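You operate a simulated robot arm through the tools that you are given. There is no shell and no other tool. Be economical: measure what you need, move in short steps, check, and stop when the job is done.

Carry out the task below with a simulated robot arm. There is one attempt and no reset: what you move stays moved.

Task
Take the grey sponge and leave it on the shelf under the drum. Take the red brush and put it on the top of the front spool stack. Close the sieve drawer. Take the stray nut and leave it in the gd tray. Take the green block and put it on the blue tile. Put the small spool from the top of the wooden shelf on the top of the wall side spool stack. Open the left grey drawer, take the weight from the top of the test bench and put it inside and shut the drawer again. Do these in any order. Set down upright: red brush, weight.

Only the result counts: the job must be done as asked and must still hold three seconds after the hand-in. Knocking over, shifting, dropping, spilling or breaking anything else fails it.

Robot
A 6-joint arm with a two-finger gripper on a trunk, on a base that drives. Base frame: it is fixed to the floor where the robot stands at the start and does not move with it; the origin is under the middle of the robot, x ahead of it, y to its left, z up; the surface under the hand at the start is at about z = 780. Lengths are in mm, angles in degrees, forces in N, time in s.
With the tool pointing down near the work surface it reaches from about 300 to 740 mm from the robot's upright axis, wherever it stands. Its first joint turns from -166.0 to 166.0 degrees. Places, roughly: blue tile (8x8x2 cm) [-7700, -500, 900]; green block (3x3x3 cm) [-3300, -900, 800]; grey sponge (7x5x3 cm) [500, -200, 800]; left grey drawer [-7100, -600, 700]; qc left [-7100, -800, 700]; red brush (6x12x11 cm) [600, -500, 800]; shelf under the drum [700, 500, 400]; sieve drawer [500, -700, 800]; small spool [-5750, -2250, 1250]; stray nut (4x4x2 cm) [-3000, -900, 800]; top of the front spool stack (24x24 cm) [-1640, -1980, 940]; top of the wall side spool stack (18x18 cm) [-980, -1980, 940]; tray (19x15 cm) [-1420, 3080, 520]; weight [-8000, -1000, 750]. Payload 1.57 kg.
The TCP is the grasp point between the finger pads, 21 mm short of the fingertips. In the tool frame z runs along the fingers and y along their closing line. The gripper opens to 70 mm. The gripper's body begins 50 mm behind the TCP.
Orientation is that of the tool frame in the base frame, as [roll, pitch, yaw] about the fixed x, y, z axes, in that order (R = Rz(yaw) Ry(pitch) Rx(roll)). With the fingers straight down and closing along the base's y, the tool's x points along the base's -x, its y along +y and its z along -z.

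Tools
- The arm moves only by the tool step_arm. Its argument "deltas" is a list of rows, each a list of 2 entries, a list of its own where there are three numbers: the shift along the base's x, y, z in mm, then the turn, a rotation vector about the base's x, y, z in rad. In form: [[[tx, ty, tz], [rx, ry, rz]], ...]. A call has 1 to 10 rows; each row is the pose to reach, as a shift and turn from the pose commanded when the call began. "hand" is the closure, from 0 (fully open) to 1 (shut), set as the call begins (left out, the last holds). A row lasts 0.2 s, in which the tool goes at most 50 mm and 8.6 degrees; a call with a longer step from one row to the next is refused whole, and so is a gripper value outside its range. Where a pose cannot be reached the arm comes as near as it can. A force on the tool above 40 N (or 10 N above the force at the start of the call, whichever is more), or a blocked arm, ends the call early, and 0.2 s more pass. The fingers move at their own pace and stop on an object; they squeeze with about 30 N. The grip force told is the motor's: it shows also when the fingers shut on nothing. Time passes only in rows, and 0.2 s behind the last, so rows that repeat a pose let the fingers close. The reply holds the time, the measured pose of the TCP, the force on the tool along the base axes, the opening and the grip force, in the units named above and with some noise, with the torque about the TCP (base axes, N m) and any sound that the robot's microphone picked up, and new pictures: "pictures" is both (left out), scene, wrist or none.
- Cameras (640 x 400 px; columns grow to the right, rows downward): "scene" is now at [11, 125.4, 1477]; the picture's right is [-0.40, -0.92, 0.00], its down [-0.72, 0.31, -0.62] and it looks along [0.57, -0.25, -0.78] (base axes); focal length 249 px, centre (320, 200). "wrist" rides on the gripper at [79, 4, -81] in the tool frame; the picture's right is [-0.05, 1.00, 0.00], its down [-0.67, -0.04, -0.75] and it looks along [-0.74, -0.04, 0.67] (tool axes); focal length 256 px, centre (320, 200). There is no depth. A picture from a camera that has moved, and an enlarged one, comes with that camera's place and axes in the base frame and with its lens.
- drive_base(legs): drives the robot by 1 to 6 legs, each [ahead, left, turn to the left] in mm, mm and degrees, along the robot's own axes; the way and the turn of a leg run together, so that a leg with both is an arc; at most 1500 mm and 180 degrees a leg. The arm and the cameras ride along, it lands a little off, and it stops where it bumps. It gives what a move gives, and a new picture of the scene camera.
- pan_tilt(pan, tilt): turns the head with the scene camera to pan (to the left, within 155 degrees either way) and tilt (down, from -29 to 69), counted from straight ahead of the robot. It gives what a move gives, and a new picture of the scene camera.
- zoom(camera, box): a new picture of the part [left, top, right, bottom] of that camera's present view, enlarged. No time passes.
- job_done(): hands the job in; it is judged then, once.

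Work in short steps. Places have to be worked out from the pictures, the camera data and where the tool is seen: move nearer, look again, correct. Check each grasp and each placing, and mend what went wrong. You have 217 turns and 260 pictures in all, those below and enlarged ones among them. Open the gripper and draw the arm clear of the work before you hand the job in, unless the task says otherwise; then end with one line.

The tools are called after "Call:" as a command line: name --argument value ..., lists and objects as JSON in quotes. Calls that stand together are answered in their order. step_arm: Moves the arm, as the interface text tells. Its arguments: {"type":"object","properties":{"deltas":{"type":"array","items":{"type":"array"}},"hand":{"type":"number"},"pictures":{"type":"string","enum":["both","scene","wrist","none"]}},"required":["deltas"]} The other tools are called the same way: drive_base (legs) drives the base; pan_tilt (pan, tilt) turns the head that bears the scene camera; zoom (camera, box) takes an enlarged picture of a part of a camera's view; job_done () hands the job in.

At the start:

```text
time_s: 0.0
tcp_pos: [470.2, -122.2, 994.0]
tcp_rot: [179.9, -0.2, -180.0]
contact_force: [-0.9, -0.9, 0.1]
moment: [0.0, -0.02, 0.01]
finger_gap: 69.7
finger_force: 0.0
robot x, y, heading: [1.1, -4.8, 0.1]
head pan, tilt: [-23.4, 51.6]
```

scene: 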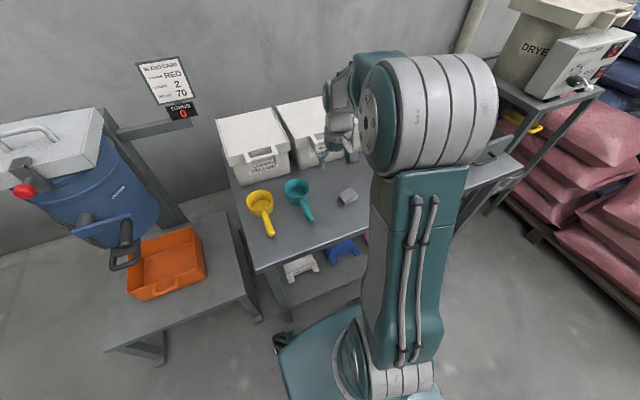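
wrist: 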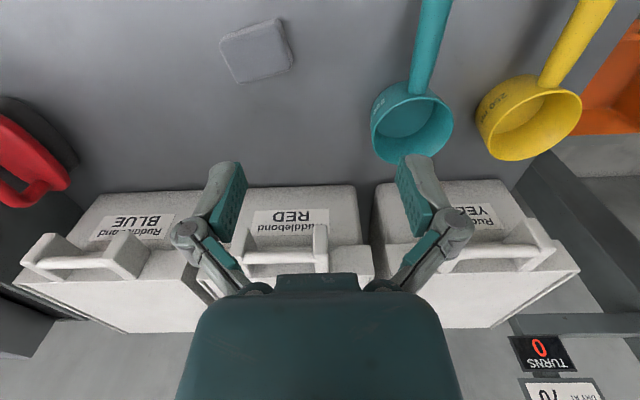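

The wrist picture puts the sponge near (475,-183), with its short side about 15° off x. I'll look around with the head before moving.

Call:
pan_tilt --pan 40 --tilt 45

Call:
pan_tilt --pan -65 --tilt 40

```text
time_s: 1.3
tcp_pos: [471.1, -121.8, 995.2]
tcp_rot: [-179.9, 0.0, 180.0]
contact_force: [-0.7, 1.3, 0.3]
moment: [0.02, 0.0, -0.01]
finger_gap: 70.1
finger_force: 0.1
robot x, y, heading: [0.1, 0.2, 0.1]
head pan, tilt: [40.0, 45.0]
camera scene: at [4.0, 207.6, 1485.9], right [0.64, -0.77, 0.0], down [-0.54, -0.45, -0.71], along [0.54, 0.45, -0.71], focal length 249 px, centre (320, 200)
```

scene: 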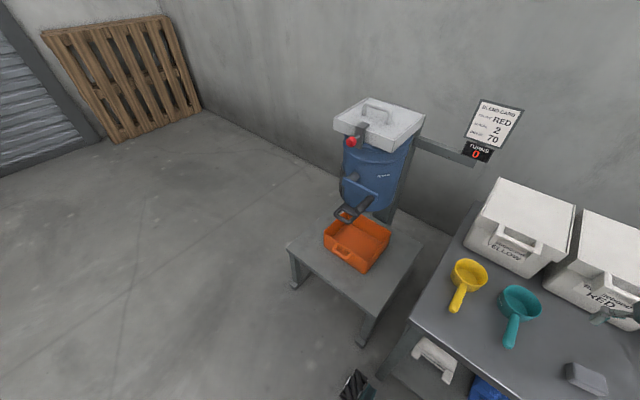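

```text
time_s: 3.2
tcp_pos: [470.8, -122.2, 993.5]
tcp_rot: [-179.9, -0.1, 180.0]
contact_force: [0.1, -0.2, -0.2]
moment: [-0.02, 0.0, -0.01]
finger_gap: 70.2
finger_force: 0.1
robot x, y, heading: [-2.7, 1.0, 0.2]
head pan, tilt: [-65.0, 40.0]
camera scene: at [-22.3, 78.3, 1493.3], right [-0.91, -0.42, 0.0], down [-0.27, 0.58, -0.77], along [0.32, -0.69, -0.64], focal length 249 px, centre (320, 200)
```

scene: 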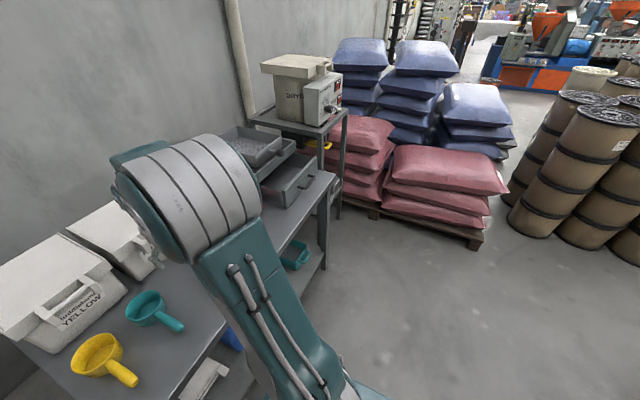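

The shelf under the drum is the low table, spanning x 430–930 and y 300–810, with its front strip free. I'll go above the sponge and turn so the fingers close across its short side.

Call:
step_arm --deltas '[[[0, -7, -12], [0, 0, -0.145]], [[1, -14, -25], [0, 0, -0.29]], [[1, -21, -38], [0, 0, -0.435]], [[2, -28, -50], [0, 0, -0.58]], [[2, -35, -62], [0, 0, -0.725]], [[3, -42, -75], [0, 0, -0.87]], [[3, -49, -88], [0, 0, -1.015]], [[4, -56, -100], [0, 0, -1.16]], [[4, -61, -114], [0, 0, -1.3]]]' --hand 0 --pictures "wrist"

```text
time_s: 5.2
tcp_pos: [473.5, -184.1, 879.1]
tcp_rot: [-179.8, 0.0, 105.4]
contact_force: [0.1, -0.4, -0.6]
moment: [0.0, 0.04, -0.01]
finger_gap: 70.2
finger_force: 0.1
robot x, y, heading: [-1.5, -1.8, -0.1]
head pan, tilt: [-65.0, 40.0]
camera wrist: at [456.8, -105.4, 961.3], right [0.98, 0.21, 0.0], down [0.14, -0.65, 0.74], along [0.16, -0.73, -0.67], focal length 256 px, centre (320, 200)
```

wrist: 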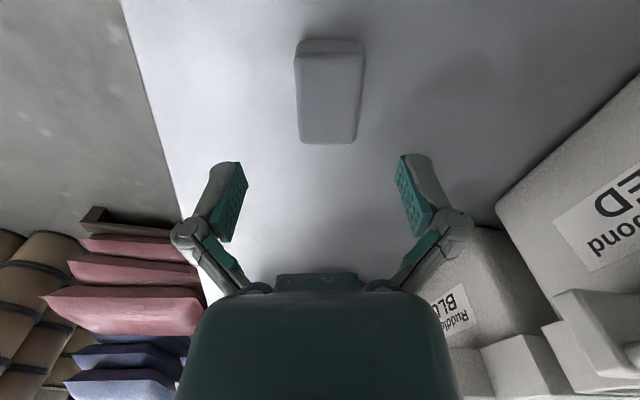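

The sponge centre reads (478,-177), so I correct by (+4,+6), lower and grip.

Call:
step_arm --deltas '[[[4, 6, -25], [0, 0, 0]], [[4, 6, -50], [0, 0, 0]], [[4, 6, -73], [0, 0, 0]]]' --pictures "none"

Call:
step_arm --deltas '[[[0, 0, 0], [0, 0, 0]], [[0, 0, 0], [0, 0, 0]], [[0, 0, 40], [0, 0, 0]], [[0, 0, 85], [0, 0, 0]], [[0, 0, 130], [0, 0, 0]], [[0, 0, 175], [0, 0, 0]]]' --hand 1 --pictures "wrist"

```text
time_s: 6.0
tcp_pos: [477.5, -178.4, 806.0]
tcp_rot: [-179.9, 0.0, 105.5]
contact_force: [-0.3, 1.1, 0.0]
moment: [-0.01, -0.01, 0.02]
finger_gap: 70.0
finger_force: 0.1
robot x, y, heading: [1.0, 0.1, 0.1]
head pan, tilt: [-65.0, 40.0]
```

```text
time_s: 7.4
tcp_pos: [478.2, -179.0, 981.0]
tcp_rot: [-179.9, -0.2, 105.5]
contact_force: [-0.4, 0.1, -0.1]
moment: [0.01, -0.02, 0.02]
finger_gap: 41.1
finger_force: 29.7
robot x, y, heading: [2.8, -0.4, 0.0]
head pan, tilt: [-65.0, 40.0]
camera wrist: at [461.0, -99.3, 1063.0], right [0.98, 0.22, 0.0], down [0.15, -0.65, 0.74], along [0.16, -0.73, -0.67], focal length 256 px, centre (320, 200)
```

wrist: 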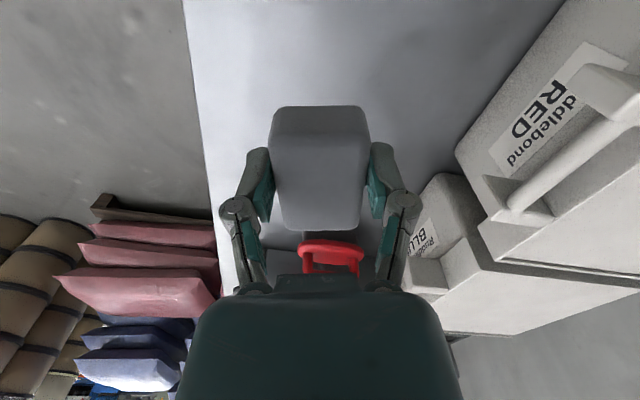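

The sponge is held. I'll retract and raise the arm a little, then drive left towards the low table.

Call:
step_arm --deltas '[[[-40, 0, 20], [0, 0, 0]], [[-80, 0, 40], [0, 0, 0]], [[-100, 0, 60], [0, 0, 0]]]' --pictures "none"

Call:
drive_base --legs '[[0, 420, 0]]'

Call:
pan_tilt --pan 15 --tilt 62

```text
time_s: 8.2
tcp_pos: [376.4, -177.3, 1042.5]
tcp_rot: [-179.9, 0.0, 105.6]
contact_force: [0.4, -0.1, 0.5]
moment: [-0.01, 0.04, 0.01]
finger_gap: 41.0
finger_force: 30.5
robot x, y, heading: [-0.4, -0.5, -0.3]
head pan, tilt: [-65.0, 40.0]
```

```text
time_s: 10.8
tcp_pos: [377.9, 238.7, 1041.0]
tcp_rot: [-179.9, -0.2, 105.8]
contact_force: [-0.1, 0.6, -0.2]
moment: [0.05, 0.04, 0.0]
finger_gap: 40.8
finger_force: 30.4
robot x, y, heading: [-1.8, 417.3, 0.3]
head pan, tilt: [-65.0, 40.0]
camera scene: at [-24.0, 491.2, 1493.6], right [-0.9, -0.43, 0.0], down [-0.27, 0.58, -0.76], along [0.33, -0.69, -0.65], focal length 249 px, centre (320, 200)
```

scene: 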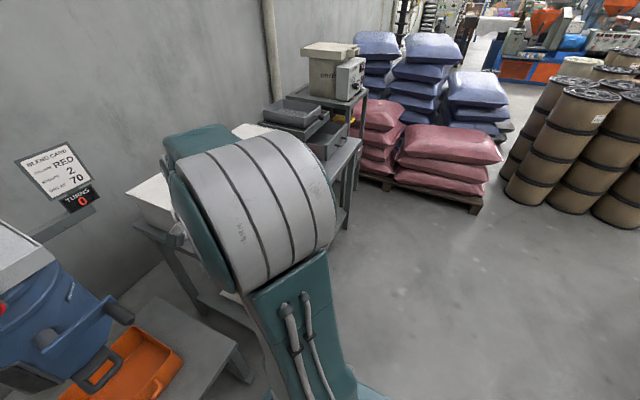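

```text
time_s: 12.3
tcp_pos: [378.3, 242.6, 1042.3]
tcp_rot: [-179.9, 0.1, 105.8]
contact_force: [-0.3, -0.4, -0.9]
moment: [0.02, 0.01, 0.01]
finger_gap: 40.8
finger_force: 30.5
robot x, y, heading: [-2.5, 423.5, 0.2]
head pan, tilt: [15.0, 62.0]
camera scene: at [1.9, 590.4, 1464.3], right [0.26, -0.97, 0.0], down [-0.85, -0.23, -0.47], along [0.45, 0.12, -0.88], focal length 249 px, centre (320, 200)
```

scene: 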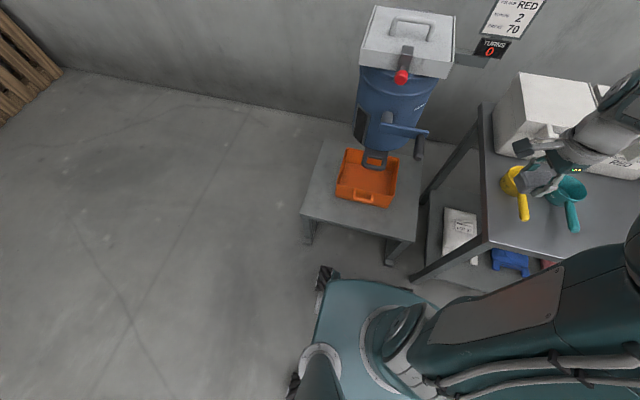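

Left of the orange tray the table has a free strip about 160 mm wide. I'll set the sponge at about (545,735), crossing high and then lowering.

Call:
step_arm --deltas '[[[15, 45, 0], [0, 0, 0]], [[30, 90, 0], [0, 0, 0]], [[45, 135, 0], [0, 0, 0]], [[60, 180, 0], [0, 0, 0]], [[75, 225, 0], [0, 0, 0]], [[90, 270, 0], [0, 0, 0]], [[105, 315, 0], [0, 0, 0]], [[120, 360, 0], [0, 0, 0]], [[135, 405, 0], [0, 0, 0]], [[150, 450, 0], [0, 0, 0]]]' --pictures "none"

Call:
step_arm --deltas '[[[15, 40, -20], [0, 0, 0]], [[15, 40, -70], [0, 0, 0]], [[15, 40, -120], [0, 0, 0]], [[15, 40, -170], [0, 0, 0]], [[15, 40, -220], [0, 0, 0]], [[15, 40, -270], [0, 0, 0]], [[15, 40, -320], [0, 0, 0]], [[15, 40, -370], [0, 0, 0]], [[15, 40, -420], [0, 0, 0]], [[15, 40, -470], [0, 0, 0]]]' --pictures "both"

```text
time_s: 14.5
tcp_pos: [527.6, 695.2, 1040.8]
tcp_rot: [-179.9, 0.1, 105.8]
contact_force: [-0.2, 1.1, -0.3]
moment: [-0.02, -0.01, 0.01]
finger_gap: 40.5
finger_force: 30.1
robot x, y, heading: [-4.1, 419.7, 0.3]
head pan, tilt: [15.0, 62.0]
```

```text
time_s: 16.7
tcp_pos: [542.7, 734.2, 571.4]
tcp_rot: [-180.0, -0.2, 105.8]
contact_force: [0.0, 0.4, 0.4]
moment: [0.03, 0.02, -0.01]
finger_gap: 40.9
finger_force: 30.0
robot x, y, heading: [1.5, 416.3, 0.1]
head pan, tilt: [15.0, 62.0]
camera scene: at [3.1, 594.4, 1463.8], right [0.26, -0.96, 0.0], down [-0.85, -0.23, -0.47], along [0.45, 0.12, -0.88], focal length 249 px, centre (320, 200)
camera wrist: at [525.6, 813.4, 651.9], right [0.98, 0.22, 0.0], down [0.15, -0.65, 0.75], along [0.16, -0.73, -0.67], focal length 256 px, centre (320, 200)
```

scene: 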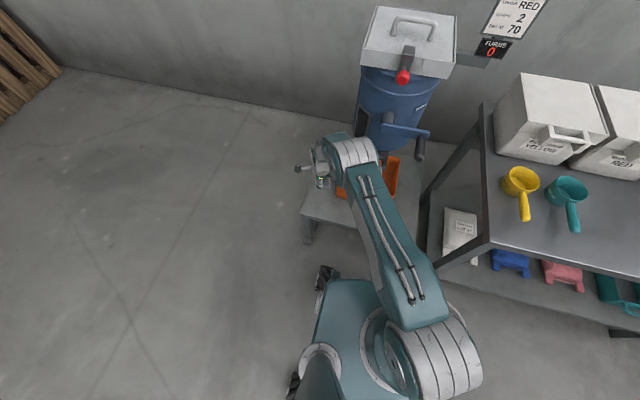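
wrist: 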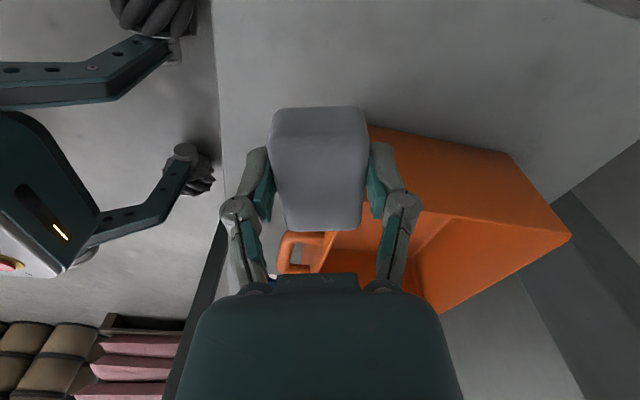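

The tray rim's left edge is near y 705. I'll shift slightly away from it to (527,744) and lower until contact.

Call:
step_arm --deltas '[[[-15, 10, -40], [0, 0, 0]], [[-15, 10, -80], [0, 0, 0]], [[-15, 10, -115], [0, 0, 0]], [[-15, 10, -125], [0, 0, 0]], [[-15, 10, -132], [0, 0, 0]]]' --pictures "wrist"

```text
time_s: 17.9
tcp_pos: [526.4, 743.4, 438.9]
tcp_rot: [-180.0, 0.1, 105.8]
contact_force: [-0.1, 0.7, -0.6]
moment: [-0.01, 0.03, 0.02]
finger_gap: 41.1
finger_force: 29.8
robot x, y, heading: [-0.5, 421.5, 0.2]
head pan, tilt: [15.0, 62.0]
camera wrist: at [509.6, 822.2, 520.3], right [0.98, 0.22, 0.0], down [0.15, -0.65, 0.75], along [0.16, -0.73, -0.67], focal length 256 px, centre (320, 200)
```

wrist: 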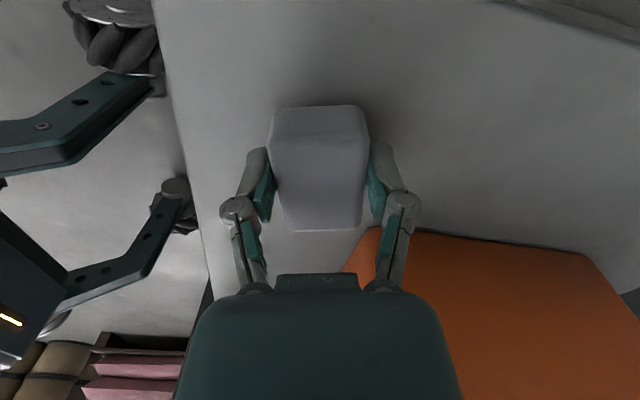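

Clear of the tray and still descending free. I'll lower in small steps until there is contact.

Call:
step_arm --deltas '[[[0, 0, -5], [0, 0, 0]], [[0, 0, -9], [0, 0, 0]], [[0, 0, -13], [0, 0, 0]], [[0, 0, -17], [0, 0, 0]], [[0, 0, -21], [0, 0, 0]], [[0, 0, -25], [0, 0, 0]], [[0, 0, -29], [0, 0, 0]], [[0, 0, -33], [0, 0, 0]]]' --pictures "wrist"

```text
time_s: 19.2
tcp_pos: [529.9, 746.0, 418.9]
tcp_rot: [179.9, 0.0, 105.8]
contact_force: [-5.6, -3.2, 16.5]
moment: [-0.02, 0.21, 0.04]
finger_gap: 41.1
finger_force: 30.0
robot x, y, heading: [-1.4, 418.9, -0.0]
head pan, tilt: [15.0, 62.0]
stopped in row 6: the force on the tool passed its limit at 49 N (the readings are from after the stop); the commanded pose is now the measured one
camera wrist: at [511.5, 823.5, 499.7], right [0.98, 0.22, 0.0], down [0.15, -0.65, 0.75], along [0.17, -0.73, -0.67], focal length 256 px, centre (320, 200)
```

wrist: 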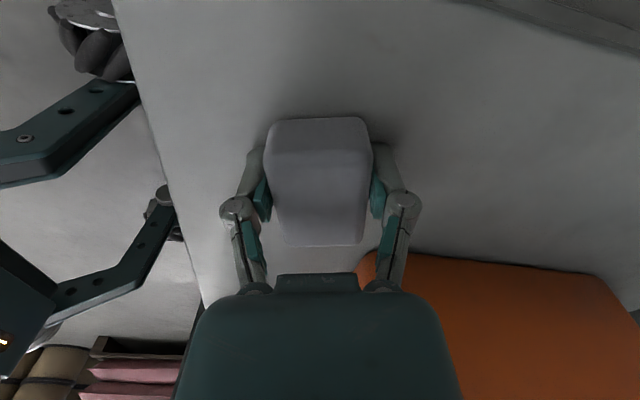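

It is on the table. Release and rise.

Call:
step_arm --deltas '[[[0, 0, 1], [0, 0, 0]], [[0, 0, 1], [0, 0, 0]], [[0, 0, 40], [0, 0, 0]], [[0, 0, 90], [0, 0, 0]], [[0, 0, 140], [0, 0, 0]], [[0, 0, 190], [0, 0, 0]], [[0, 0, 240], [0, 0, 0]], [[0, 0, 290], [0, 0, 0]], [[0, 0, 340], [0, 0, 0]]]' --hand 0 --pictures "wrist"

```text
time_s: 21.2
tcp_pos: [528.7, 743.1, 757.6]
tcp_rot: [-180.0, 0.0, 105.9]
contact_force: [0.0, -0.4, -0.7]
moment: [0.0, -0.01, 0.01]
finger_gap: 70.3
finger_force: 0.0
robot x, y, heading: [0.4, 419.5, 0.1]
head pan, tilt: [15.0, 62.0]
camera wrist: at [511.2, 822.6, 838.8], right [0.98, 0.22, 0.0], down [0.15, -0.65, 0.75], along [0.16, -0.73, -0.67], focal length 256 px, centre (320, 200)
```

wrist: 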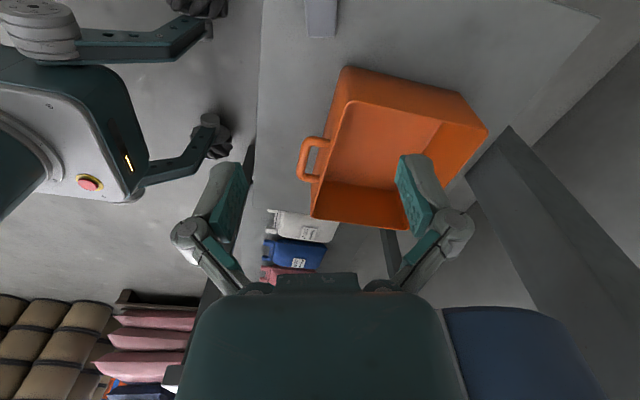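

Sponge placed. I'll raise and retract the arm, then turn it back to face ahead.

Call:
step_arm --deltas '[[[-10, -20, 45], [0, 0, 0.14]], [[-20, -45, 85], [0, 0, 0.28]], [[-30, -75, 120], [0, 0, 0.42]], [[-45, -110, 150], [0, 0, 0.56]], [[-60, -145, 180], [0, 0, 0.7]], [[-75, -180, 210], [0, 0, 0.84]], [[-90, -215, 240], [0, 0, 0.98]], [[-105, -250, 260], [0, 0, 1.12]], [[-120, -290, 280], [0, 0, 1.26]], [[-130, -325, 280], [0, 0, 1.3]]]' --pictures "none"

Call:
drive_base --legs '[[0, -870, 0]]'

Call:
step_arm --deltas '[[[0, 0, 0], [0, 0, 0]]]' --pictures "wrist"

Call:
pan_tilt --pan -35 --tilt 55

```text
refused: row 1 steps farther than a row can; nothing moved
```

```text
time_s: 23.1
tcp_pos: [523.3, 595.6, 760.7]
tcp_rot: [179.2, -0.4, 107.3]
contact_force: [0.7, -1.2, 0.2]
moment: [0.07, 0.03, 0.01]
finger_gap: 70.0
finger_force: 0.0
robot x, y, heading: [2.3, 253.3, 0.4]
head pan, tilt: [15.0, 62.0]
stopped in leg 1: the robot was blocked; the commanded pose is now the measured one
camera scene: at [1.6, 439.6, 1463.0], right [0.27, -0.96, 0.01], down [-0.85, -0.24, -0.47], along [0.45, 0.12, -0.88], focal length 249 px, centre (320, 200)
```

scene: 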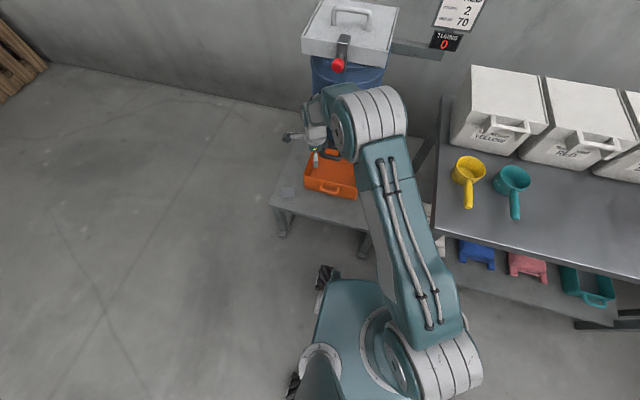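

```text
time_s: 23.5
tcp_pos: [523.0, 596.1, 761.4]
tcp_rot: [179.3, -0.5, 107.3]
contact_force: [-0.5, -0.5, -0.1]
moment: [0.0, 0.01, -0.01]
finger_gap: 69.9
finger_force: 0.1
robot x, y, heading: [-4.1, 259.5, 0.8]
head pan, tilt: [15.0, 62.0]
camera wrist: at [502.6, 673.3, 843.8], right [0.97, 0.25, 0.01], down [0.15, -0.65, 0.74], along [0.19, -0.71, -0.67], focal length 256 px, centre (320, 200)
```

wrist: 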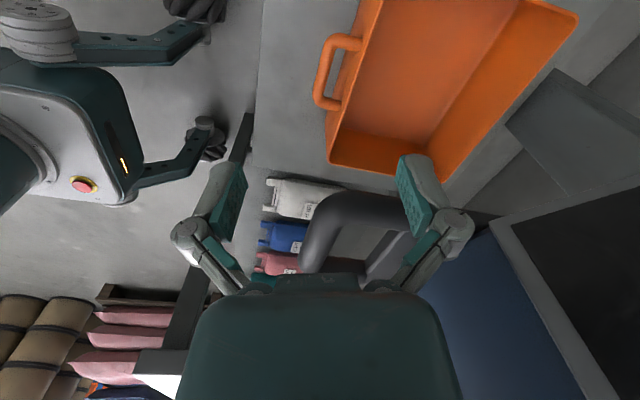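

```text
time_s: 24.6
tcp_pos: [522.7, 596.2, 763.2]
tcp_rot: [179.2, -0.5, 107.4]
contact_force: [0.9, 0.1, 0.8]
moment: [-0.01, -0.01, 0.02]
finger_gap: 69.8
finger_force: 0.0
robot x, y, heading: [-1.5, 259.0, 0.4]
head pan, tilt: [-35.0, 55.0]
camera scene: at [-1.2, 385.8, 1471.3], right [-0.57, -0.82, 0.01], down [-0.68, 0.46, -0.58], along [0.47, -0.33, -0.82], focal length 249 px, centre (320, 200)
```

scene: 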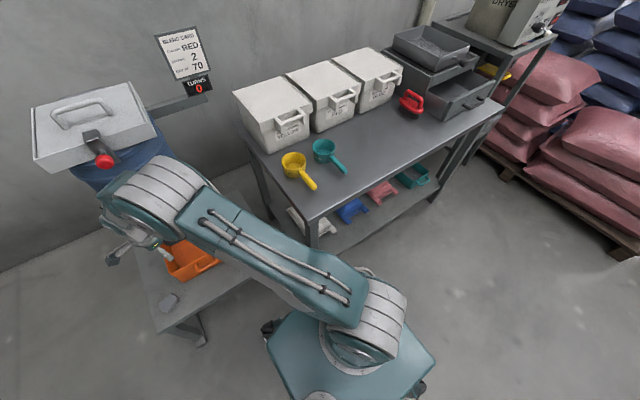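

The lifting call was refused and the base drove with the arm still low, so the forearm is touching the drum's crank. I won't batch dependent moves again. I'll drive back left to separate, then check the crank.

Call:
drive_base --legs '[[0, 160, 0]]'

Call:
pan_tilt --pan 10 --tilt 50

```text
time_s: 26.1
tcp_pos: [524.9, 747.6, 762.8]
tcp_rot: [179.0, -0.5, 107.0]
contact_force: [0.1, -0.5, -0.5]
moment: [-0.01, 0.0, 0.01]
finger_gap: 69.9
finger_force: 0.0
robot x, y, heading: [-2.4, 413.7, 0.6]
head pan, tilt: [-35.0, 55.0]
camera scene: at [-2.0, 526.3, 1472.8], right [-0.57, -0.82, 0.0], down [-0.67, 0.47, -0.57], along [0.47, -0.32, -0.82], focal length 249 px, centre (320, 200)
```

scene: 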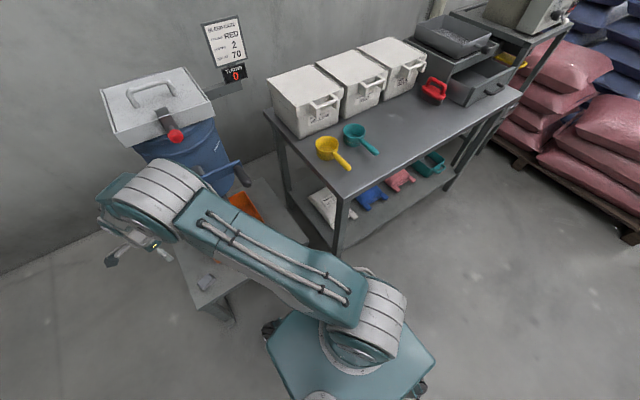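

```text
time_s: 27.2
tcp_pos: [524.3, 748.1, 763.8]
tcp_rot: [179.1, -0.4, 107.1]
contact_force: [0.0, 0.5, -0.1]
moment: [-0.04, -0.05, -0.02]
finger_gap: 69.8
finger_force: 0.1
robot x, y, heading: [-4.8, 413.8, 0.6]
head pan, tilt: [10.0, 50.0]
camera scene: at [14.4, 587.6, 1478.6], right [0.18, -0.98, 0.0], down [-0.75, -0.14, -0.64], along [0.63, 0.11, -0.77], focal length 249 px, centre (320, 200)
```

scene: 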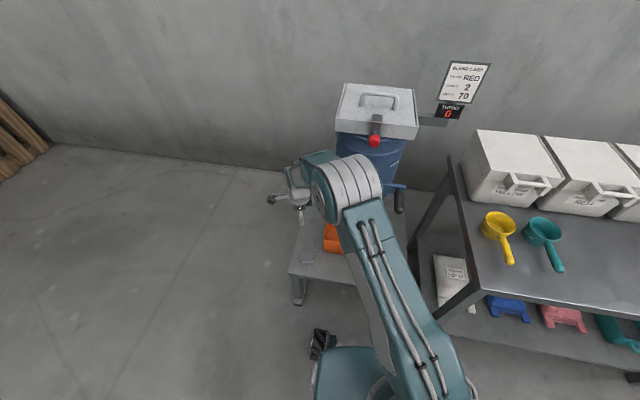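

The arm is back clear. First I raise it straight up.

Call:
step_arm --deltas '[[[-10, 0, 45], [0, 0, 0]], [[-20, 0, 90], [0, 0, 0]], [[-30, 0, 135], [0, 0, 0]], [[-40, 0, 180], [0, 0, 0]], [[-50, 0, 225], [0, 0, 0]], [[-60, 0, 270], [0, 0, 0]], [[-70, 0, 310], [0, 0, 0]]]' --pictures "none"

Call:
zoom --camera "scene" --box '[280, 70, 500, 290]'

```text
time_s: 28.8
tcp_pos: [454.4, 750.0, 1072.4]
tcp_rot: [179.2, -0.3, 106.9]
contact_force: [0.3, -0.2, -1.3]
moment: [-0.01, -0.01, -0.02]
finger_gap: 70.1
finger_force: 0.1
robot x, y, heading: [-4.1, 417.3, 0.5]
head pan, tilt: [10.0, 50.0]
```

```text
1.82 times, centred on (390, 180) of scene
camera zoom: at [13.9, 586.4, 1478.8], right [0.18, -0.98, 0.0], down [-0.75, -0.14, -0.64], along [0.63, 0.11, -0.77], focal length 453 px, centre (193, 236)
```

zoom: 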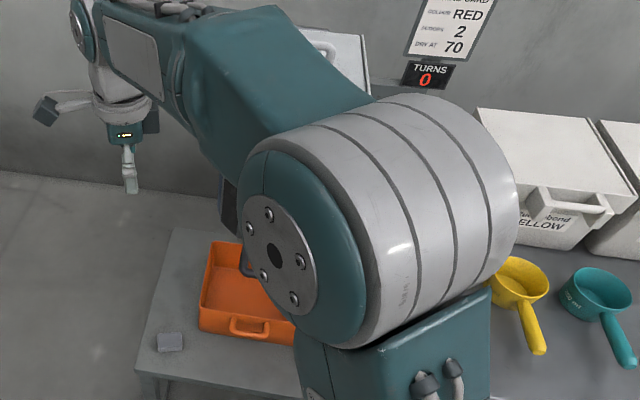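

Turns still reads 0 and the tray looks undisturbed. Now I swing the arm to the front and turn the hand back.

Call:
step_arm --deltas '[[[-7, -35, 0], [0, 0, 0.13]], [[-14, -70, 0], [0, 0, 0.26]], [[-20, -105, 0], [0, 0, 0.39]], [[-28, -140, 0], [0, 0, 0.52]], [[-35, -175, 0], [0, 0, 0.65]], [[-42, -210, 0], [0, 0, 0.78]], [[-49, -245, 0], [0, 0, 0.91]], [[-56, -280, 0], [0, 0, 1.04]], [[-63, -315, 0], [0, 0, 1.17]], [[-70, -350, 0], [0, 0, 1.28]]]' --pictures "none"

Call:
zoom --camera "scene" --box '[270, 70, 450, 320]'

```text
time_s: 31.0
tcp_pos: [385.2, 399.3, 1073.4]
tcp_rot: [178.9, -0.4, -179.6]
contact_force: [-0.2, -0.4, -0.7]
moment: [-0.03, 0.0, 0.0]
finger_gap: 70.0
finger_force: 0.0
robot x, y, heading: [-3.3, 412.8, 0.3]
head pan, tilt: [10.0, 50.0]
```

```text
1.60 times, centred on (360, 195) of scene
camera zoom: at [13.3, 584.0, 1479.1], right [0.18, -0.98, 0.0], down [-0.75, -0.14, -0.64], along [0.63, 0.12, -0.77], focal length 399 px, centre (256, 208)
```

zoom: 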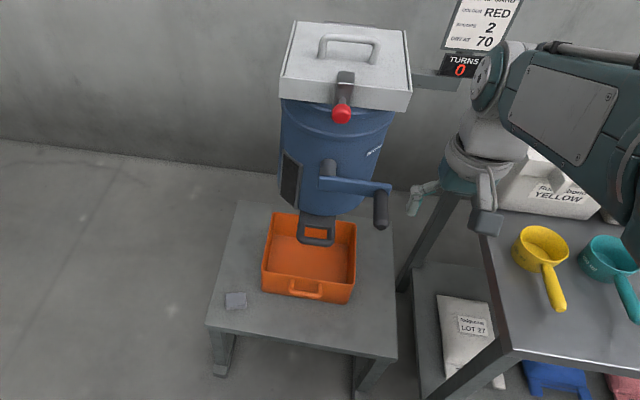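

The drum, crank and tray look unchanged, and the sponge sits well. Drive right to the brush.

Call:
drive_base --legs '[[0, -870, 0]]'

Call:
pan_tilt --pan 25 --tilt 50

Call:
step_arm --deltas '[[[0, 0, 0], [0, 0, 0]]]' --pictures "wrist"

```text
time_s: 35.5
tcp_pos: [390.7, -464.0, 1073.0]
tcp_rot: [179.1, -0.4, -179.7]
contact_force: [0.1, -0.5, 0.3]
moment: [0.01, -0.03, 0.0]
finger_gap: 69.9
finger_force: 0.0
robot x, y, heading: [2.3, -449.7, 0.5]
head pan, tilt: [10.0, 50.0]
camera scene: at [18.5, -277.6, 1478.7], right [0.18, -0.98, 0.0], down [-0.75, -0.14, -0.64], along [0.63, 0.11, -0.77], focal length 249 px, centre (320, 200)
```

scene: 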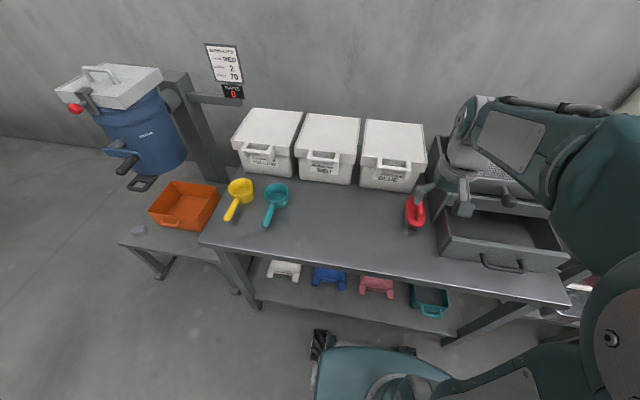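

```text
time_s: 36.3
tcp_pos: [390.3, -464.2, 1073.9]
tcp_rot: [179.2, -0.4, -179.7]
contact_force: [0.4, -0.2, 0.1]
moment: [0.0, -0.07, -0.02]
finger_gap: 69.7
finger_force: 0.0
robot x, y, heading: [-1.8, -450.4, 0.3]
head pan, tilt: [25.0, 50.0]
camera scene: at [12.4, -260.0, 1478.9], right [0.43, -0.9, 0.0], down [-0.69, -0.33, -0.64], along [0.58, 0.27, -0.77], focal length 249 px, centre (320, 200)
```

scene: 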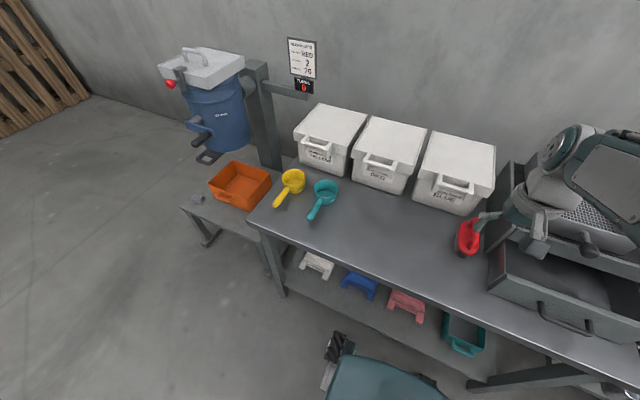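

```text
time_s: 36.7
tcp_pos: [389.7, -464.9, 1072.8]
tcp_rot: [179.1, -0.4, -179.7]
contact_force: [-0.4, -0.2, 0.2]
moment: [0.0, -0.03, 0.0]
finger_gap: 69.9
finger_force: 0.0
robot x, y, heading: [2.9, -446.4, 0.5]
head pan, tilt: [25.0, 50.0]
camera wrist: at [311.5, -461.2, 1154.6], right [0.05, 1.0, 0.02], down [0.67, -0.04, 0.74], along [0.74, -0.02, -0.67], focal length 256 px, centre (320, 200)
```

wrist: 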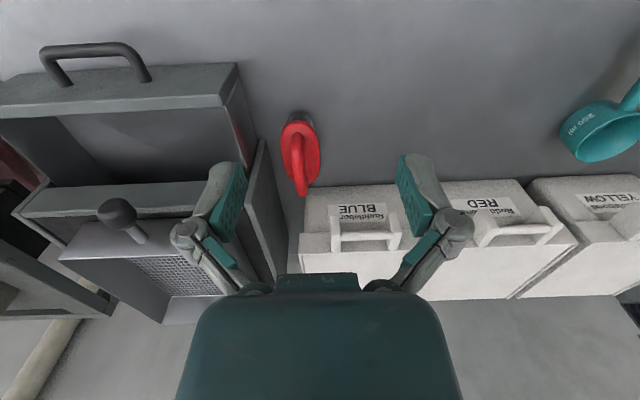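

I have the sieve drawer's front panel at x≈420, y −546…−860, z 795–890, with its handle at centre. A knob overhangs above the closed position. I'll push with the closed fingers tilted 45° forward at y≈−615, after backing the base off a little.

Call:
drive_base --legs '[[-120, 0, 0]]'

Call:
step_arm --deltas '[[[0, -20, -15], [0, -0.13, 0]], [[0, -45, -30], [0, -0.26, 0]], [[0, -70, -45], [0, -0.39, 0]], [[10, -95, -60], [0, -0.52, 0]], [[20, -120, -75], [0, -0.65, 0]], [[30, -150, -90], [0, -0.78, 0]]]' --hand 1 --pictures "both"

```text
time_s: 38.0
tcp_pos: [269.6, -465.2, 1071.7]
tcp_rot: [179.1, -0.4, -179.7]
contact_force: [0.1, 0.5, 0.4]
moment: [-0.01, 0.01, 0.0]
finger_gap: 69.8
finger_force: 0.1
robot x, y, heading: [-118.7, -450.8, 0.5]
head pan, tilt: [25.0, 50.0]
camera scene: at [-108.3, -261.3, 1479.0], right [0.43, -0.9, 0.0], down [-0.69, -0.33, -0.64], along [0.58, 0.27, -0.77], focal length 249 px, centre (320, 200)
```

scene: 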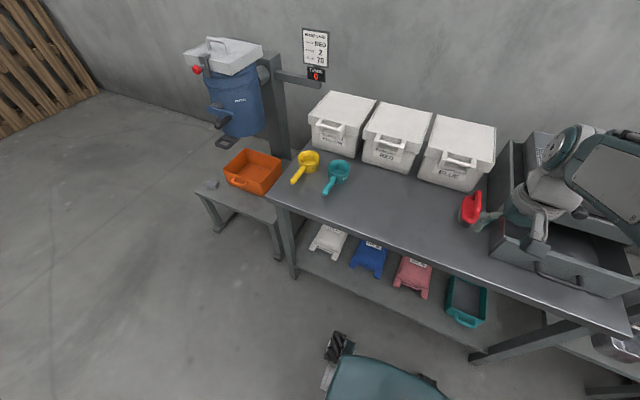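

```text
time_s: 39.4
tcp_pos: [299.4, -617.2, 982.4]
tcp_rot: [179.3, 44.2, -179.7]
contact_force: [-0.3, -0.5, 0.5]
moment: [0.01, 0.03, 0.0]
finger_gap: 0.0
finger_force: 28.1
robot x, y, heading: [-118.9, -450.8, 0.3]
head pan, tilt: [25.0, 50.0]
camera scene: at [-108.4, -263.2, 1479.2], right [0.43, -0.9, 0.0], down [-0.69, -0.33, -0.64], along [0.58, 0.28, -0.77], focal length 249 px, centre (320, 200)
camera wrist: at [185.0, -613.7, 985.5], right [0.02, 1.0, 0.05], down [-0.04, -0.04, 1.0], along [1.0, -0.03, 0.04], focal length 256 px, centre (320, 200)
```

scene: 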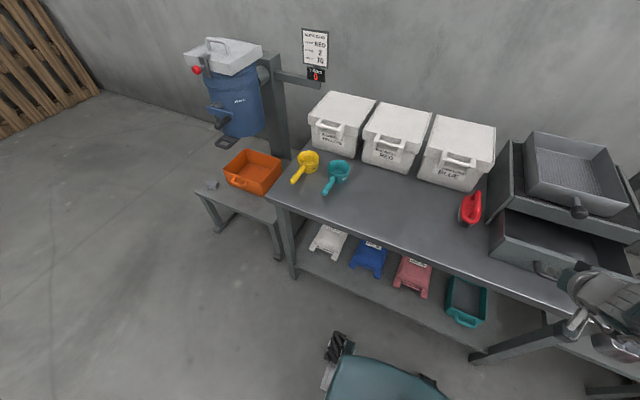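
wrist: 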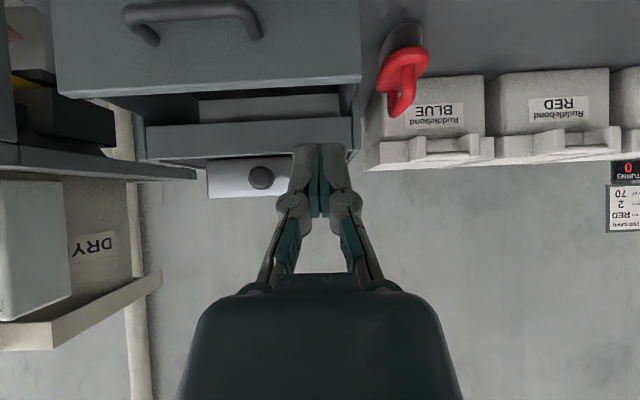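

The panel top is at z≈887 and its left end at y≈−574, so y −617 is clear of the handle. I lower the tips to about z 850 and approach.

Call:
step_arm --deltas '[[[10, 0, -45], [0, 0, 0]], [[20, 0, -90], [0, 0, 0]], [[40, 0, -117], [0, 0, 0]], [[70, 0, -117], [0, 0, 0]]]' --pictures "wrist"

```text
time_s: 40.4
tcp_pos: [370.5, -616.1, 865.7]
tcp_rot: [179.3, 44.4, -179.4]
contact_force: [-0.4, 0.0, -0.2]
moment: [-0.03, 0.02, 0.01]
finger_gap: 0.0
finger_force: 28.2
robot x, y, heading: [-119.2, -452.2, 0.4]
head pan, tilt: [25.0, 50.0]
camera wrist: at [256.0, -613.9, 868.7], right [0.02, 1.0, 0.05], down [-0.04, -0.04, 1.0], along [1.0, -0.02, 0.04], focal length 256 px, centre (320, 200)
```

wrist: 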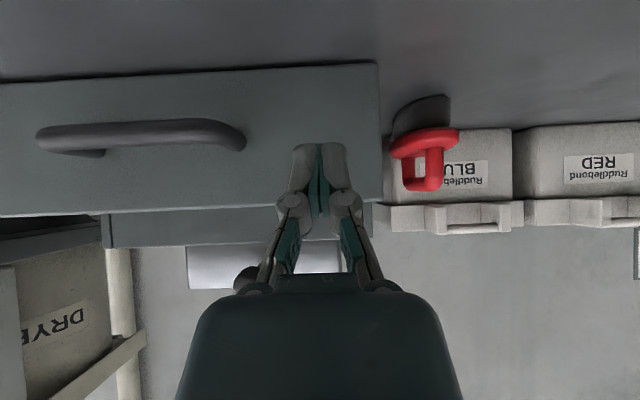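

The tips are just before the panel at mid height. Pushing in +x.

Call:
step_arm --deltas '[[[20, 0, 0], [0, 0, 0]], [[40, 0, 0], [0, 0, 0]], [[60, 0, 0], [0, 0, 0]], [[80, 0, 0], [0, 0, 0]], [[100, 0, 0], [0, 0, 0]], [[120, 0, 0], [0, 0, 0]], [[140, 0, 0], [0, 0, 0]], [[160, 0, 0], [0, 0, 0]], [[180, 0, 0], [0, 0, 0]], [[200, 0, 0], [0, 0, 0]]]' --pictures "both"

```text
time_s: 42.3
tcp_pos: [536.8, -615.7, 864.7]
tcp_rot: [179.4, 44.1, -179.6]
contact_force: [-10.2, 0.5, 5.2]
moment: [-0.01, -0.03, -0.09]
finger_gap: 0.1
finger_force: 28.8
robot x, y, heading: [-119.3, -450.0, 0.4]
head pan, tilt: [25.0, 50.0]
stopped in row 9: the force on the tool passed its limit at 61 N (the readings are from after the stop); the commanded pose is now the measured one
camera scene: at [-108.3, -261.7, 1479.1], right [0.43, -0.9, 0.0], down [-0.69, -0.33, -0.64], along [0.58, 0.27, -0.77], focal length 249 px, centre (320, 200)
camera wrist: at [423.3, -612.1, 868.3], right [0.02, 1.0, 0.04], down [-0.04, -0.04, 1.0], along [1.0, -0.02, 0.04], focal length 256 px, centre (320, 200)
```

scene: 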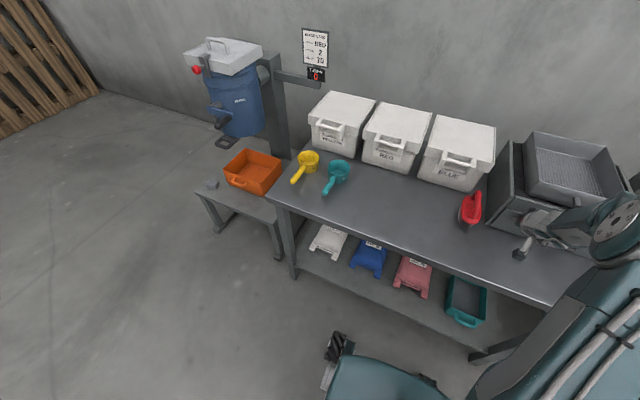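
wrist: 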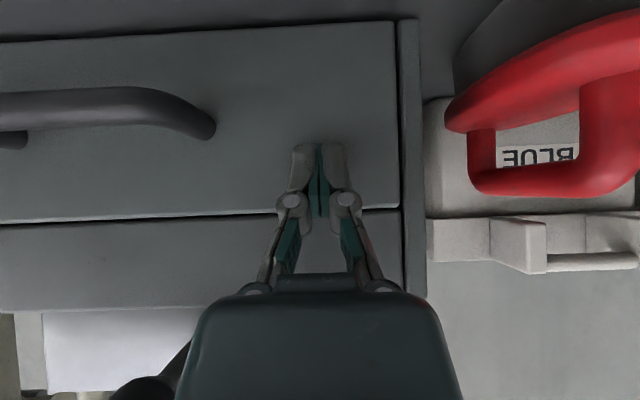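

The drawer front is now flush with the frame and stopped hard. I back off, straighten the tool and open the hand.

Call:
step_arm --deltas '[[[-40, 0, 0], [0, 0, 0]], [[-80, 0, 0], [0, 0, 0]], [[-110, 0, 30], [0, 0.13, 0]], [[-125, 10, 75], [0, 0.26, 0]], [[-125, 30, 120], [0, 0.39, 0]], [[-125, 50, 160], [0, 0.52, 0]], [[-125, 70, 190], [0, 0.65, 0]], [[-125, 90, 200], [0, 0.772, 0]], [[-125, 110, 200], [0, 0.772, 0]]]' --hand 0 --pictures "both"

```text
time_s: 44.3
tcp_pos: [413.3, -506.3, 1064.8]
tcp_rot: [179.1, -0.2, -179.6]
contact_force: [1.1, -0.5, -0.1]
moment: [0.01, 0.02, -0.03]
finger_gap: 70.0
finger_force: 0.1
robot x, y, heading: [-117.8, -448.2, 0.1]
head pan, tilt: [25.0, 50.0]
camera scene: at [-107.2, -261.2, 1479.0], right [0.43, -0.9, 0.0], down [-0.69, -0.33, -0.64], along [0.58, 0.27, -0.77], focal length 249 px, centre (320, 200)
camera wrist: at [333.8, -501.3, 1146.7], right [0.05, 1.0, 0.02], down [0.67, -0.04, 0.74], along [0.74, -0.03, -0.67], focal length 256 px, centre (320, 200)
```

scene: 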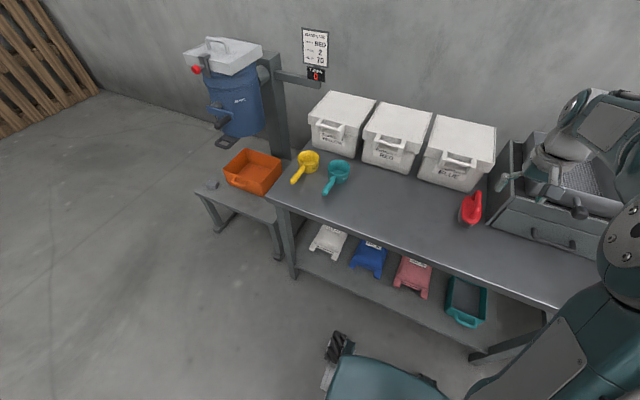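
wrist: 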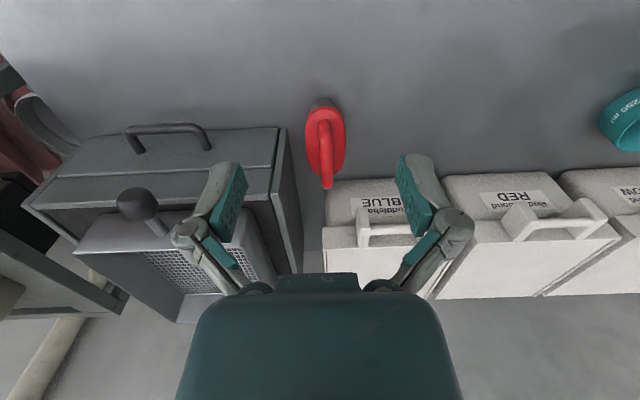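

The drawer is closed. The brush handle bar runs along x from about 494 to 590 at y≈−502. I go above it for a closer look.

Call:
step_arm --deltas '[[[40, 2, -20], [0, 0, 0]], [[80, 4, -40], [0, 0, 0]], [[115, 4, -70], [0, 0, 0]], [[132, 4, -105], [0, 0, 0]]]' --pictures "wrist"

```text
time_s: 45.3
tcp_pos: [544.5, -503.5, 959.8]
tcp_rot: [179.1, 0.0, -179.8]
contact_force: [-0.5, 0.9, 0.8]
moment: [0.02, 0.04, 0.01]
finger_gap: 69.8
finger_force: 0.1
robot x, y, heading: [-117.6, -448.7, 0.6]
head pan, tilt: [25.0, 50.0]
camera wrist: at [465.4, -498.3, 1041.4], right [0.05, 1.0, 0.02], down [0.67, -0.04, 0.74], along [0.74, -0.02, -0.67], focal length 256 px, centre (320, 200)
```

wrist: 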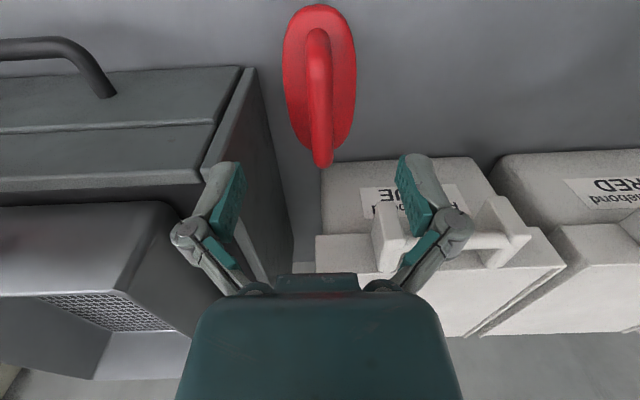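

The bar is centred near (558,−500). I shift, descend so the pads straddle it, and grip.

Call:
step_arm --deltas '[[[10, 4, -40], [0, 0, 0]], [[10, 4, -75], [0, 0, 0]], [[10, 4, -92], [0, 0, 0]]]' --pictures "wrist"

```text
time_s: 46.1
tcp_pos: [555.2, -498.2, 866.9]
tcp_rot: [179.1, -0.1, -179.7]
contact_force: [0.8, -0.7, -0.1]
moment: [0.0, 0.01, 0.0]
finger_gap: 69.7
finger_force: 0.0
robot x, y, heading: [-118.8, -449.7, 0.5]
head pan, tilt: [25.0, 50.0]
camera wrist: at [475.1, -494.1, 948.8], right [0.05, 1.0, 0.02], down [0.67, -0.04, 0.74], along [0.74, -0.02, -0.67], focal length 256 px, centre (320, 200)
```

wrist: 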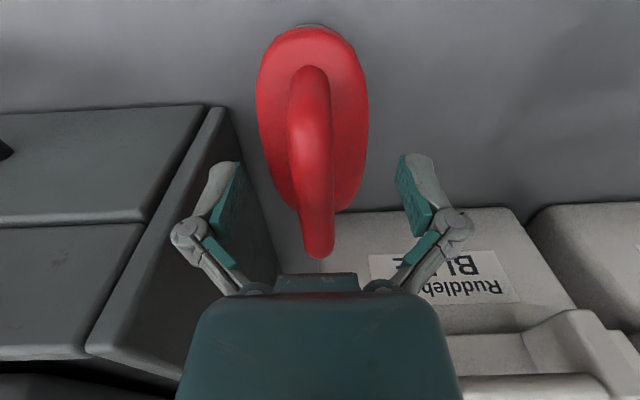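

The bar lies between the pads; closing and lifting.

Call:
step_arm --deltas '[[[0, 0, 0], [0, 0, 0]], [[0, 0, 0], [0, 0, 0]], [[0, 0, 0], [0, 0, 0]], [[0, 0, 30], [0, 0, 0]], [[0, 0, 75], [0, 0, 0]], [[0, 0, 120], [0, 0, 0]]]' --hand 1 --pictures "both"

```text
time_s: 47.5
tcp_pos: [555.2, -495.4, 989.2]
tcp_rot: [179.0, -0.3, -179.7]
contact_force: [0.4, -0.4, -1.9]
moment: [-0.02, 0.0, 0.02]
finger_gap: 16.1
finger_force: 30.1
robot x, y, heading: [-120.0, -448.7, 0.6]
head pan, tilt: [25.0, 50.0]
camera scene: at [-106.3, -261.4, 1479.0], right [0.43, -0.9, 0.0], down [-0.69, -0.33, -0.64], along [0.58, 0.27, -0.77], focal length 249 px, centre (320, 200)
camera wrist: at [475.7, -492.9, 1069.9], right [0.05, 1.0, 0.02], down [0.67, -0.04, 0.74], along [0.74, -0.02, -0.67], focal length 256 px, centre (320, 200)
```

scene: 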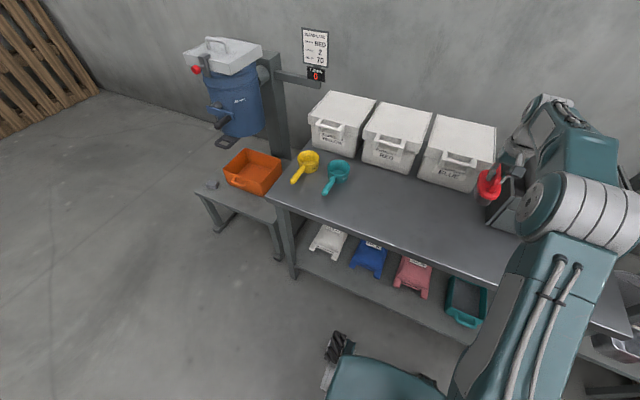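
wrist: 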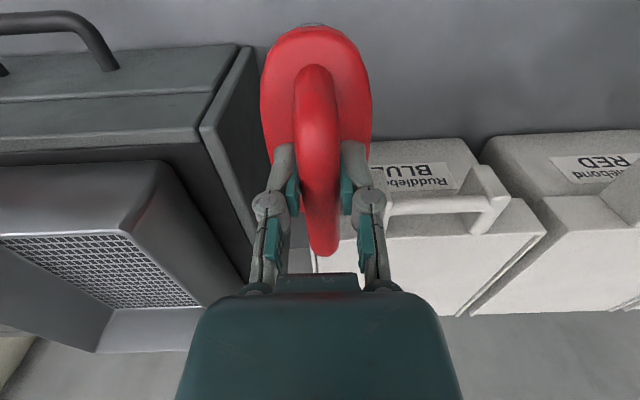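

The brush is held. I retract with it at z≈1080, then look toward the spool stacks.

Call:
step_arm --deltas '[[[-45, 3, 15], [0, 0, 0]], [[-90, 6, 30], [0, 0, 0]], [[-135, 9, 45], [0, 0, 0]], [[-180, 12, 60], [0, 0, 0]], [[-225, 15, 75], [0, 0, 0]], [[-270, 18, 90], [0, 0, 0]]]' --pictures "none"

Call:
pan_tilt --pan -100 --tilt 30

Call:
pan_tilt --pan -150 --tilt 25

```text
time_s: 48.9
tcp_pos: [283.9, -478.5, 1077.9]
tcp_rot: [179.1, -0.2, -179.8]
contact_force: [1.1, 0.6, -2.5]
moment: [0.0, 0.05, 0.02]
finger_gap: 16.5
finger_force: 30.2
robot x, y, heading: [-118.9, -450.1, 0.5]
head pan, tilt: [25.0, 50.0]
```

```text
time_s: 51.0
tcp_pos: [285.0, -478.6, 1077.1]
tcp_rot: [179.2, -0.2, -179.6]
contact_force: [0.5, -0.2, -2.3]
moment: [-0.02, -0.01, 0.0]
finger_gap: 16.5
finger_force: 30.1
robot x, y, heading: [-122.0, -448.1, 0.2]
head pan, tilt: [-100.0, 30.0]
camera scene: at [-192.6, -383.6, 1508.6], right [-0.99, 0.17, 0.0], down [0.08, 0.49, -0.87], along [-0.15, -0.85, -0.5], focal length 249 px, centre (320, 200)
```

scene: 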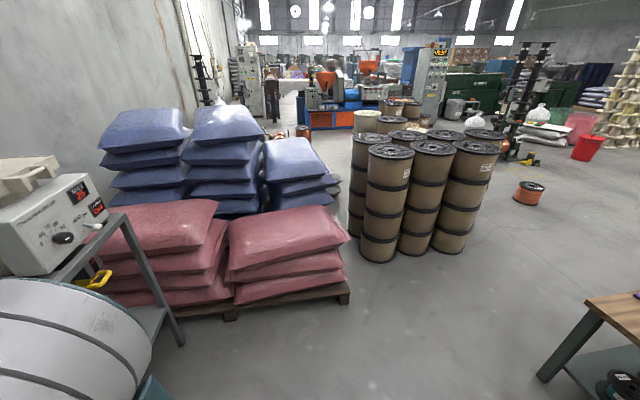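

```text
time_s: 52.1
tcp_pos: [284.6, -478.9, 1077.6]
tcp_rot: [179.0, -0.2, -179.7]
contact_force: [0.2, -0.3, -1.4]
moment: [-0.04, 0.01, 0.01]
finger_gap: 16.4
finger_force: 29.9
robot x, y, heading: [-116.2, -448.3, 0.3]
head pan, tilt: [-150.0, 25.0]
camera scene: at [-257.0, -341.0, 1516.6], right [-0.51, 0.86, 0.0], down [0.36, 0.21, -0.91], along [-0.78, -0.46, -0.42], focal length 249 px, centre (320, 200)
```

scene: 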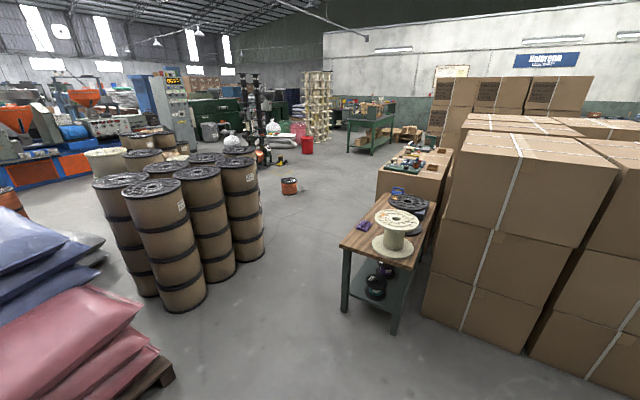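

The stack tops match pixels (392,150) for the wall side and (475,147) for the front, with another stack between them. A wooden table stands at x −1170…−2100, y −790…−480, and a pallet at y below −1450 for x above −600. I drive back, strafe right into the gap and turn right.

Call:
drive_base --legs '[[-500, 0, 0], [0, -650, 0], [0, 0, -90]]'

Call:
pan_tilt --pan -45 --tilt 35

```text
time_s: 62.2
tcp_pos: [-654.8, -1503.5, 1077.3]
tcp_rot: [179.3, -0.3, 88.6]
contact_force: [0.0, 1.0, -0.2]
moment: [-0.01, 0.03, -0.01]
finger_gap: 16.4
finger_force: 29.3
robot x, y, heading: [-616.7, -1103.0, -91.2]
head pan, tilt: [-150.0, 25.0]
camera scene: at [-499.9, -963.8, 1516.3], right [0.88, 0.48, 0.0], down [0.2, -0.37, -0.91], along [-0.44, 0.8, -0.42], focal length 249 px, centre (320, 200)
```

scene: 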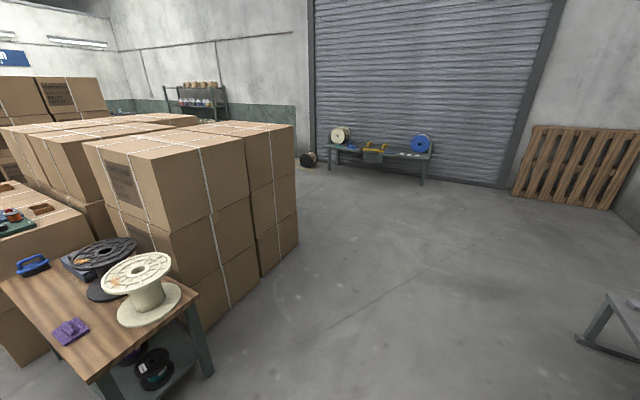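

```text
time_s: 64.0
tcp_pos: [-656.3, -1501.2, 1078.1]
tcp_rot: [178.9, -0.2, 88.7]
contact_force: [-0.3, 0.1, -1.2]
moment: [0.05, 0.02, -0.03]
finger_gap: 16.3
finger_force: 29.7
robot x, y, heading: [-617.4, -1101.7, -91.3]
head pan, tilt: [-45.0, 35.0]
camera scene: at [-523.9, -1105.4, 1500.8], right [-0.69, 0.72, 0.0], down [0.41, 0.4, -0.82], along [-0.59, -0.56, -0.57], focal length 249 px, centre (320, 200)
```

scene: 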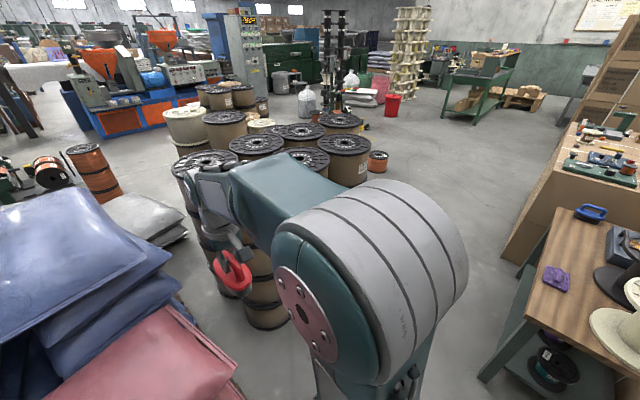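

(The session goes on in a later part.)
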